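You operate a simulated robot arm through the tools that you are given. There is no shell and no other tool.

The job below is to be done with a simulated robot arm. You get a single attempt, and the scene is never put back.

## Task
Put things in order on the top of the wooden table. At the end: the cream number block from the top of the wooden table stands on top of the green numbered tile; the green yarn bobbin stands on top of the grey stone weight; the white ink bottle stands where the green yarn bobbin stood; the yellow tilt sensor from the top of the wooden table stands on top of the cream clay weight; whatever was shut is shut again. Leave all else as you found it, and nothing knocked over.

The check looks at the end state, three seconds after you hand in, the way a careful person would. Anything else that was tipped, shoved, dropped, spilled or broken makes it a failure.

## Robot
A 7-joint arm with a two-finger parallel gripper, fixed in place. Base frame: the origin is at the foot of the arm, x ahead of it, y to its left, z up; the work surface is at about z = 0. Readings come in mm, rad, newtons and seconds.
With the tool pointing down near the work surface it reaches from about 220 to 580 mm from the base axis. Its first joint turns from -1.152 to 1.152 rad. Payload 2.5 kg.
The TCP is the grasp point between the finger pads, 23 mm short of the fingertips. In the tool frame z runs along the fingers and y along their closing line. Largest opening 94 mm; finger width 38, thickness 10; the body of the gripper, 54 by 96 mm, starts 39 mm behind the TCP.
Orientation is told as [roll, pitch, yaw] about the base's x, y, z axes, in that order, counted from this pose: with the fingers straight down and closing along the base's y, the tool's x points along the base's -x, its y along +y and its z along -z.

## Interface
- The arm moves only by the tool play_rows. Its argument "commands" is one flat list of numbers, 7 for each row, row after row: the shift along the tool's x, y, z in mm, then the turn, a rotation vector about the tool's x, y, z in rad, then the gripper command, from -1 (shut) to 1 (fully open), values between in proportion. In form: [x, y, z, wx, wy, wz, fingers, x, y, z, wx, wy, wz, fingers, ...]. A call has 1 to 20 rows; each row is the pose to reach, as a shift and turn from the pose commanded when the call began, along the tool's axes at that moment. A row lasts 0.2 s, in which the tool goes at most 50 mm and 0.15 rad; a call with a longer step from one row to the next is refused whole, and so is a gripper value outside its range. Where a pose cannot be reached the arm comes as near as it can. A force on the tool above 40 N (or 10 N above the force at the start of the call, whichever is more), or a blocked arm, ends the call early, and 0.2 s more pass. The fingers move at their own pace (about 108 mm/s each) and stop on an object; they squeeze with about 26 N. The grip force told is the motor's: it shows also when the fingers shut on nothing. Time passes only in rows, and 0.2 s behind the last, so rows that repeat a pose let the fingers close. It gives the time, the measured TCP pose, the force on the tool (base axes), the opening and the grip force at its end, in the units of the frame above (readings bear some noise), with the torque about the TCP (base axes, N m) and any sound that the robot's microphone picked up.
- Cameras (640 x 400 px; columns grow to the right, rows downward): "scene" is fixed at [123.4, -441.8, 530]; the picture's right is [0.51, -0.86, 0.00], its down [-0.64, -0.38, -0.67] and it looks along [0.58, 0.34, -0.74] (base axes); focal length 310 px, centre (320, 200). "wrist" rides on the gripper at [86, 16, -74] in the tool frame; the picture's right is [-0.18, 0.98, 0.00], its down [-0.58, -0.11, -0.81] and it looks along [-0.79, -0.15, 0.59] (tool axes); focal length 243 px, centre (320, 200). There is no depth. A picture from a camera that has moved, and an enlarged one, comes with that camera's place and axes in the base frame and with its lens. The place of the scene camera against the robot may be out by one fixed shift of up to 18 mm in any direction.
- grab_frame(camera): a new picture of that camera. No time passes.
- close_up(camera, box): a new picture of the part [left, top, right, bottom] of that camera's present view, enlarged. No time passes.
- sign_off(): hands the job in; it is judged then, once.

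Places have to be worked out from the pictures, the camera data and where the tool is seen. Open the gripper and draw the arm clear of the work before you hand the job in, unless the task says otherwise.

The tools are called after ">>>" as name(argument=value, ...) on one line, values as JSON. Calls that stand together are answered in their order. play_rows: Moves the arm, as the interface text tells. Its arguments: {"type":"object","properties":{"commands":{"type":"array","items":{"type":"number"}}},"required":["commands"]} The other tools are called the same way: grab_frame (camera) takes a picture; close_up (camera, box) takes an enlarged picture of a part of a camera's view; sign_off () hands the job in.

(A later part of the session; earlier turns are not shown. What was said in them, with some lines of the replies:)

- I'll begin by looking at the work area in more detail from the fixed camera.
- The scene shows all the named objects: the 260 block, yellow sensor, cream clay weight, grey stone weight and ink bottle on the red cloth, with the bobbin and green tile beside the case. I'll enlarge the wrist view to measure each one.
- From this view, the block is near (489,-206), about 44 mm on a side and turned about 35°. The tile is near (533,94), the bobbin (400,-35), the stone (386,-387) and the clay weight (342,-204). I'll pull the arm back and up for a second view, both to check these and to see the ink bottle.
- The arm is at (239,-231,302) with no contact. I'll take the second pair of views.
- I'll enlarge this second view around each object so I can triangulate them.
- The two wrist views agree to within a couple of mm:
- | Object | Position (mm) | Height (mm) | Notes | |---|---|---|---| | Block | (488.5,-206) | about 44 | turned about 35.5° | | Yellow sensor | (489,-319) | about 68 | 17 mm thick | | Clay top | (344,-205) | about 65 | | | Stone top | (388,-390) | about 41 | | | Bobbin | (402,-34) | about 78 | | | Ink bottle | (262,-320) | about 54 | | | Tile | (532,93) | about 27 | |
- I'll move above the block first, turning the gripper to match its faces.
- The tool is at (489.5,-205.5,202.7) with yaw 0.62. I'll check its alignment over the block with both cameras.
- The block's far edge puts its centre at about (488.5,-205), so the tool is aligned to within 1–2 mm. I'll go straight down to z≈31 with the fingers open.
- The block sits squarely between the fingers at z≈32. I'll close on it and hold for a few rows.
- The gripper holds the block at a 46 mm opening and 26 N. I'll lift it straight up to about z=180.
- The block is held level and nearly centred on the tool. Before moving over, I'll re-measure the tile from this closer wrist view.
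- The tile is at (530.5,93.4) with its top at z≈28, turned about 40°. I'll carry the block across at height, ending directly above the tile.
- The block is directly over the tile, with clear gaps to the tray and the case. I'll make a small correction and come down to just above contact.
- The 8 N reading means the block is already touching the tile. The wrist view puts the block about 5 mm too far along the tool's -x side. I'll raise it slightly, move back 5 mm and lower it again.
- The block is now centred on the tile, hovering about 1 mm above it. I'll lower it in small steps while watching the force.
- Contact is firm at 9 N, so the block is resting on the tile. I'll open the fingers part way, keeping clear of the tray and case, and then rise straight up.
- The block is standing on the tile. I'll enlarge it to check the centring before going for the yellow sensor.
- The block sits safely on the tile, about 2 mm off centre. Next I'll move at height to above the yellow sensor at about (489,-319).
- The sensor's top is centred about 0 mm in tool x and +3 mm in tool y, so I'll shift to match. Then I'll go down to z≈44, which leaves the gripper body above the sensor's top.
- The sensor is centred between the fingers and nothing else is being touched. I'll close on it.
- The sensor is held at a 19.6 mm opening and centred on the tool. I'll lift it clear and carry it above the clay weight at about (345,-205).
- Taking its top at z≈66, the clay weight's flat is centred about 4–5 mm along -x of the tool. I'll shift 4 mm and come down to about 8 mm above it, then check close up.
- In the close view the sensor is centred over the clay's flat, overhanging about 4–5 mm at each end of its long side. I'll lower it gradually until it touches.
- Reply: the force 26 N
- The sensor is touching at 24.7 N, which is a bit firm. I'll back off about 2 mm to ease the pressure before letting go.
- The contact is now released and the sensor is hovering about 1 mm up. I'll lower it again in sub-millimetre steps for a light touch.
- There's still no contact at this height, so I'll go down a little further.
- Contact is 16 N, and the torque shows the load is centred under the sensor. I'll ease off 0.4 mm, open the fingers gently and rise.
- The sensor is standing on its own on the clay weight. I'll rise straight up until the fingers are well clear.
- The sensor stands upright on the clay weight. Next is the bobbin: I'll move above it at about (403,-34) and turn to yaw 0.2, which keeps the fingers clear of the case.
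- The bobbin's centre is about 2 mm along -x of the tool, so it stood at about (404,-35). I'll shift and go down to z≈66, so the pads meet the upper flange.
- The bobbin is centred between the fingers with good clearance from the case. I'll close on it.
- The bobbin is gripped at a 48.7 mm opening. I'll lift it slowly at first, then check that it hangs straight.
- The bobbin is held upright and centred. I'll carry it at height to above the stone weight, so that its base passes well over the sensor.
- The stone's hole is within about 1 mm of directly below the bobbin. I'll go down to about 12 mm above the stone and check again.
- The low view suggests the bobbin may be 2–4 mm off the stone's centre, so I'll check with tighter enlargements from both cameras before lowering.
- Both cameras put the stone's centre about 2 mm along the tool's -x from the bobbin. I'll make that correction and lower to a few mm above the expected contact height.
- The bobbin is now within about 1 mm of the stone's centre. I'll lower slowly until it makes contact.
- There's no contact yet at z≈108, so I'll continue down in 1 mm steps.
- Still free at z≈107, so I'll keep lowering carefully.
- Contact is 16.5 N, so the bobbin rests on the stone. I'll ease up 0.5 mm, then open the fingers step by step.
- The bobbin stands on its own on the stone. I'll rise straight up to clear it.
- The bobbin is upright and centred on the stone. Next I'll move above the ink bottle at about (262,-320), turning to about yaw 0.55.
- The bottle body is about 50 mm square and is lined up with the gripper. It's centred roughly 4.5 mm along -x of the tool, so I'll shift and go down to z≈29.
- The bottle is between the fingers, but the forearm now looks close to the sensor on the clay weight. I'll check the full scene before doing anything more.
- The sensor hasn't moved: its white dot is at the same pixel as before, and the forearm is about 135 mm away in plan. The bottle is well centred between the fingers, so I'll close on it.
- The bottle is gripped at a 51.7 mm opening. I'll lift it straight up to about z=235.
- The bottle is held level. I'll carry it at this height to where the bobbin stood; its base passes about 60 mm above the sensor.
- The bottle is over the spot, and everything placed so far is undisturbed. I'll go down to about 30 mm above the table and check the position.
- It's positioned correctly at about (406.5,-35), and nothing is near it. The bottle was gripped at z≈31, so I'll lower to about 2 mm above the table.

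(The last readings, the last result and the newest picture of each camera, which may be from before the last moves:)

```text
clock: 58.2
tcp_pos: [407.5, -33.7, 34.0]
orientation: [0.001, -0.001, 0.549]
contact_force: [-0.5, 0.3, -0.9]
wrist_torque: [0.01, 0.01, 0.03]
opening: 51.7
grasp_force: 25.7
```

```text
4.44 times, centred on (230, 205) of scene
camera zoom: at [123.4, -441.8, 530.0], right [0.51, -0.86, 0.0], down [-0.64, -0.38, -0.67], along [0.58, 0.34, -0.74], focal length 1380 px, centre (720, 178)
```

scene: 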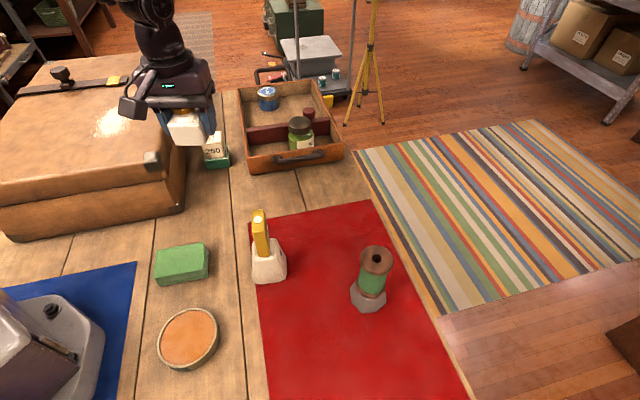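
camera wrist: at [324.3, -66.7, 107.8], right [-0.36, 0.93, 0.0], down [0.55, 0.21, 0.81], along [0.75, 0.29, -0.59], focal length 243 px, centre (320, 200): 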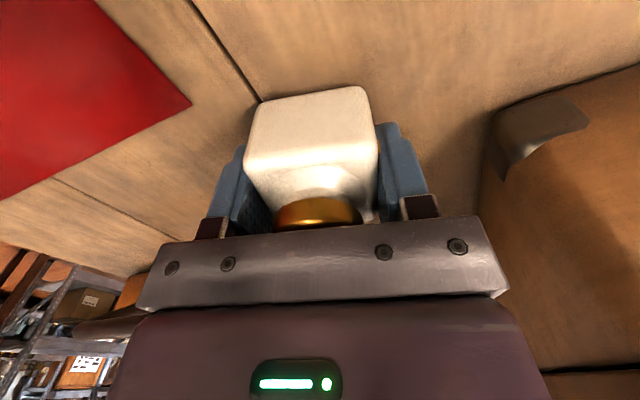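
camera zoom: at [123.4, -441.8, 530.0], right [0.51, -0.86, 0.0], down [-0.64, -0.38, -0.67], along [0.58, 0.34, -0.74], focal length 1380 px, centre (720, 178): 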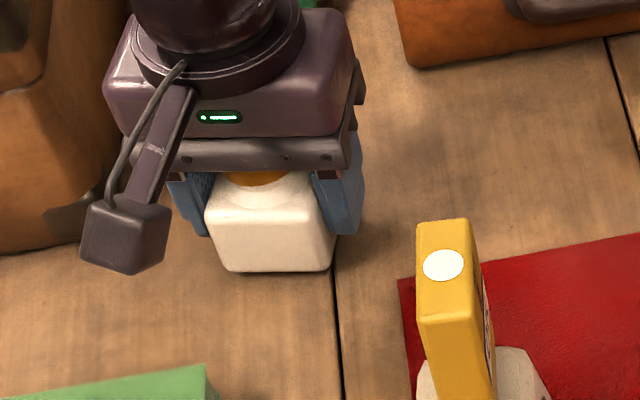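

Compared with the bobbin's old footprint in the image, the bottle is within about 2 mm. I'll lower the last few millimetres.

>>> play_rows(commands=[0, 0, 0.8, 0, 0, 0, -1, 0, 0, 1.6, 0, 0, 0, -1, 0, 0, 1.6, 0, 0, 0, -1])

```text
clock: 59.0
tcp_pos: [406.4, -35.6, 32.0]
orientation: [0.0, 0.001, 0.55]
contact_force: [-0.1, -0.3, -0.2]
wrist_torque: [-0.02, 0.0, -0.03]
opening: 51.6
grasp_force: 26.4
```

No contact yet at z≈32, so I'll go down about another millimetre.

>>> play_rows(commands=[0, 0, 0.6, 0, 0, 0, -1, 0, 0, 1.2, 0, 0, 0, -1, 0, 0, 1.2, 0, 0, 0, -1])

```text
clock: 59.8
tcp_pos: [406.7, -34.8, 30.7]
orientation: [0.0, 0.0, 0.55]
contact_force: [-0.6, -0.6, 4.0]
wrist_torque: [-0.02, 0.02, -0.02]
opening: 51.6
grasp_force: 26.1
```

Light contact at 4 N means the bottle is on the table. I'll open the fingers gently.

>>> play_rows(commands=[0, 0, 0, 0, 0, 0, 0.15, 0, 0, 0, 0, 0, 0, 0.3, 0, 0, 0, 0, 0, 0, 0.55, 0, 0, 0, 0, 0, 0, 0.55])

>>> grab_frame(camera="wrist")

```text
clock: 60.8
tcp_pos: [407.5, -35.6, 30.5]
orientation: [0.0, 0.0, 0.55]
contact_force: [0.4, 0.9, -0.4]
wrist_torque: [0.0, 0.01, -0.02]
opening: 72.9
grasp_force: 0.1
```

```text
taken
camera wrist: at [324.5, -67.4, 105.1], right [-0.36, 0.93, 0.0], down [0.55, 0.21, 0.81], along [0.75, 0.29, -0.59], focal length 243 px, centre (320, 200)
```

wrist: 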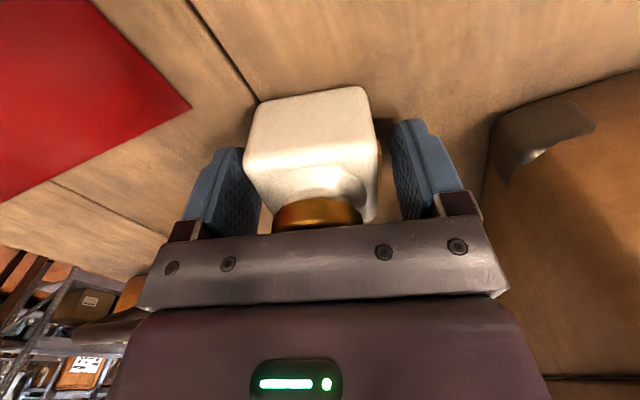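

The bottle is released and standing. I'll rise straight up to z≈240, clear of everything.

>>> play_rows(commands=[0, 0, -10, 0, 0, 0, 0.55, 0, 0, -35, 0, 0, 0, 0.55, 0, 0, -70, 0, 0, 0, 0.55, 0, 0, -110, 0, 0, 0, 0.55, 0, 0, -150, 0, 0, 0, 0.55, 0, 0, -190, 0, 0, 0, 0.55, 0, 0, -215, 0, 0, 0, 0.55, 0, 0, -215, 0, 0, 0, 0.55])

>>> grab_frame(camera="scene")

>>> close_up(camera="scene", box=[180, 120, 300, 250])

```text
clock: 62.6
tcp_pos: [406.6, -36.7, 245.2]
orientation: [0.0, -0.001, 0.551]
contact_force: [-0.1, 0.0, 1.0]
wrist_torque: [0.01, 0.05, 0.01]
opening: 72.7
grasp_force: 0.1
```

```text
taken
```

scene: 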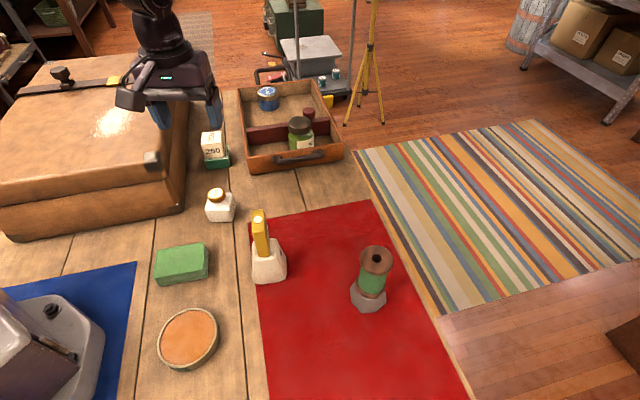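

```text
3.08 times, centred on (240, 185) of scene
camera zoom: at [123.4, -441.8, 530.0], right [0.51, -0.86, 0.0], down [-0.64, -0.38, -0.67], along [0.58, 0.34, -0.74], focal length 955 px, centre (566, 246)
```

zoom: 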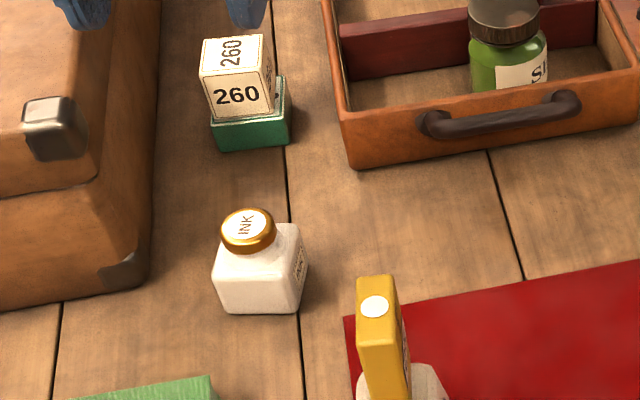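

All four placements look right in the scene view: block on tile, sensor on clay weight, bobbin on stone, and the bottle on the bobbin's old spot. I'll open the gripper fully and draw the arm back and up.

>>> play_rows(commands=[0, 0, -25, 0, 0, 0, 0.55, 27.5, 11.2, -35, 0, 0, 0, 1, 55, 22.4, -45, 0, 0, 0, 1, 82.5, 33.6, -55, 0, 0, 0, 1, 110, 44.8, -65, 0, 0, 0, 1, 137.5, 56.1, -75, 0, 0, 0, 1, 137.5, 56.1, -75, 0, 0, 0, 1, 137.5, 56.1, -75, 0, 0, 0, 1])

>>> grab_frame(camera="scene")

>>> grab_frame(camera="wrist")

>>> close_up(camera="scene", box=[190, 190, 420, 330])

```text
clock: 64.4
tcp_pos: [259.5, -58.2, 321.5]
orientation: [0.0, 0.0, 0.549]
contact_force: [0.0, 0.2, -0.1]
wrist_torque: [-0.02, -0.01, 0.01]
opening: 93.9
grasp_force: 0.1
```

```text
taken
```

scene: 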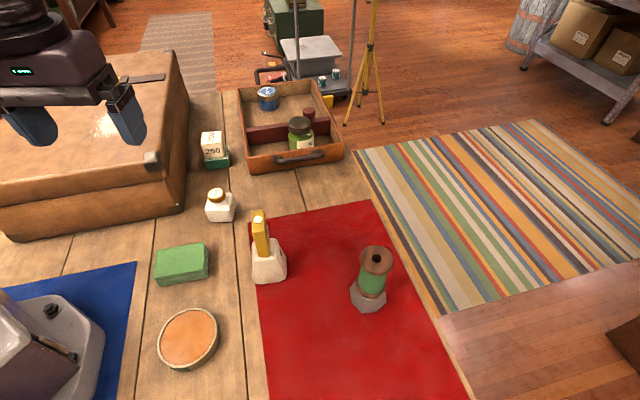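

```text
taken
camera wrist: at [176.6, -91.0, 395.4], right [-0.36, 0.93, 0.0], down [0.55, 0.21, 0.81], along [0.75, 0.29, -0.59], focal length 243 px, centre (320, 200)
```

wrist: 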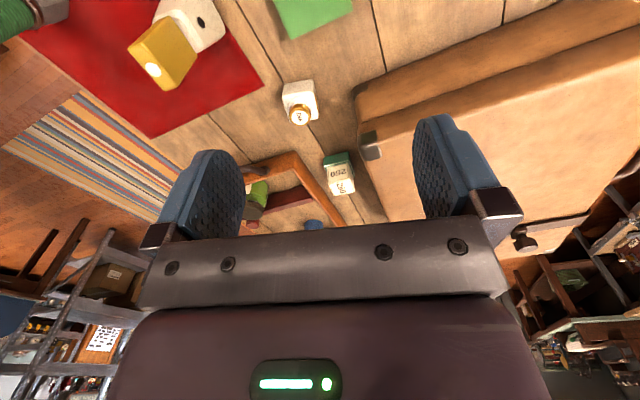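

```text
2.78 times, centred on (305, 260) of scene
camera zoom: at [123.4, -441.8, 530.0], right [0.51, -0.86, 0.0], down [-0.64, -0.38, -0.67], along [0.58, 0.34, -0.74], focal length 864 px, centre (362, 33)
```

zoom: 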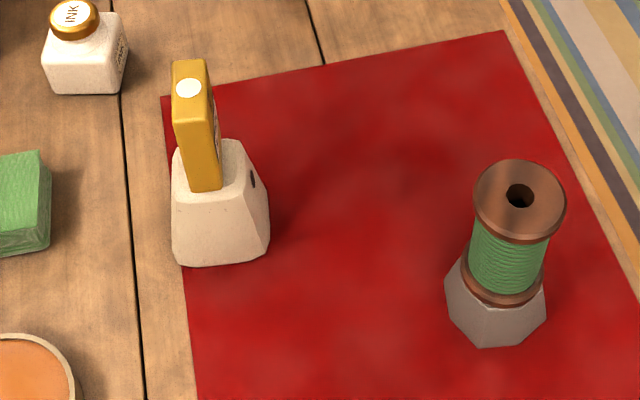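

The final views show all four placements upright and stable, the other items where they were, and the arm clear with the gripper open. Nothing that was shut was opened, so I'm handing in the job.

>>> sign_off()

```text
The job is handed in.
```

All four items are in place and standing upright, and I've handed the job in. I haven't been told the result of the check.

- **Number block:** the cream 260 block stands on the green numbered tile, about 2 mm off centre.
- **Yarn bobbin:** the green bobbin stands centred on the grey stone weight.
- **Ink bottle:** the white bottle stands where the bobbin was, within about 2 mm.
- **Tilt sensor:** the yellow sensor stands on the cream clay weight. It is slightly longer than the flat top, so it overhangs about 4–5 mm at each end.

I didn't open anything, so nothing needed shutting again. In the last pictures the rest of the table looked as I found it. The gripper is open and the arm is drawn back clear of the work.
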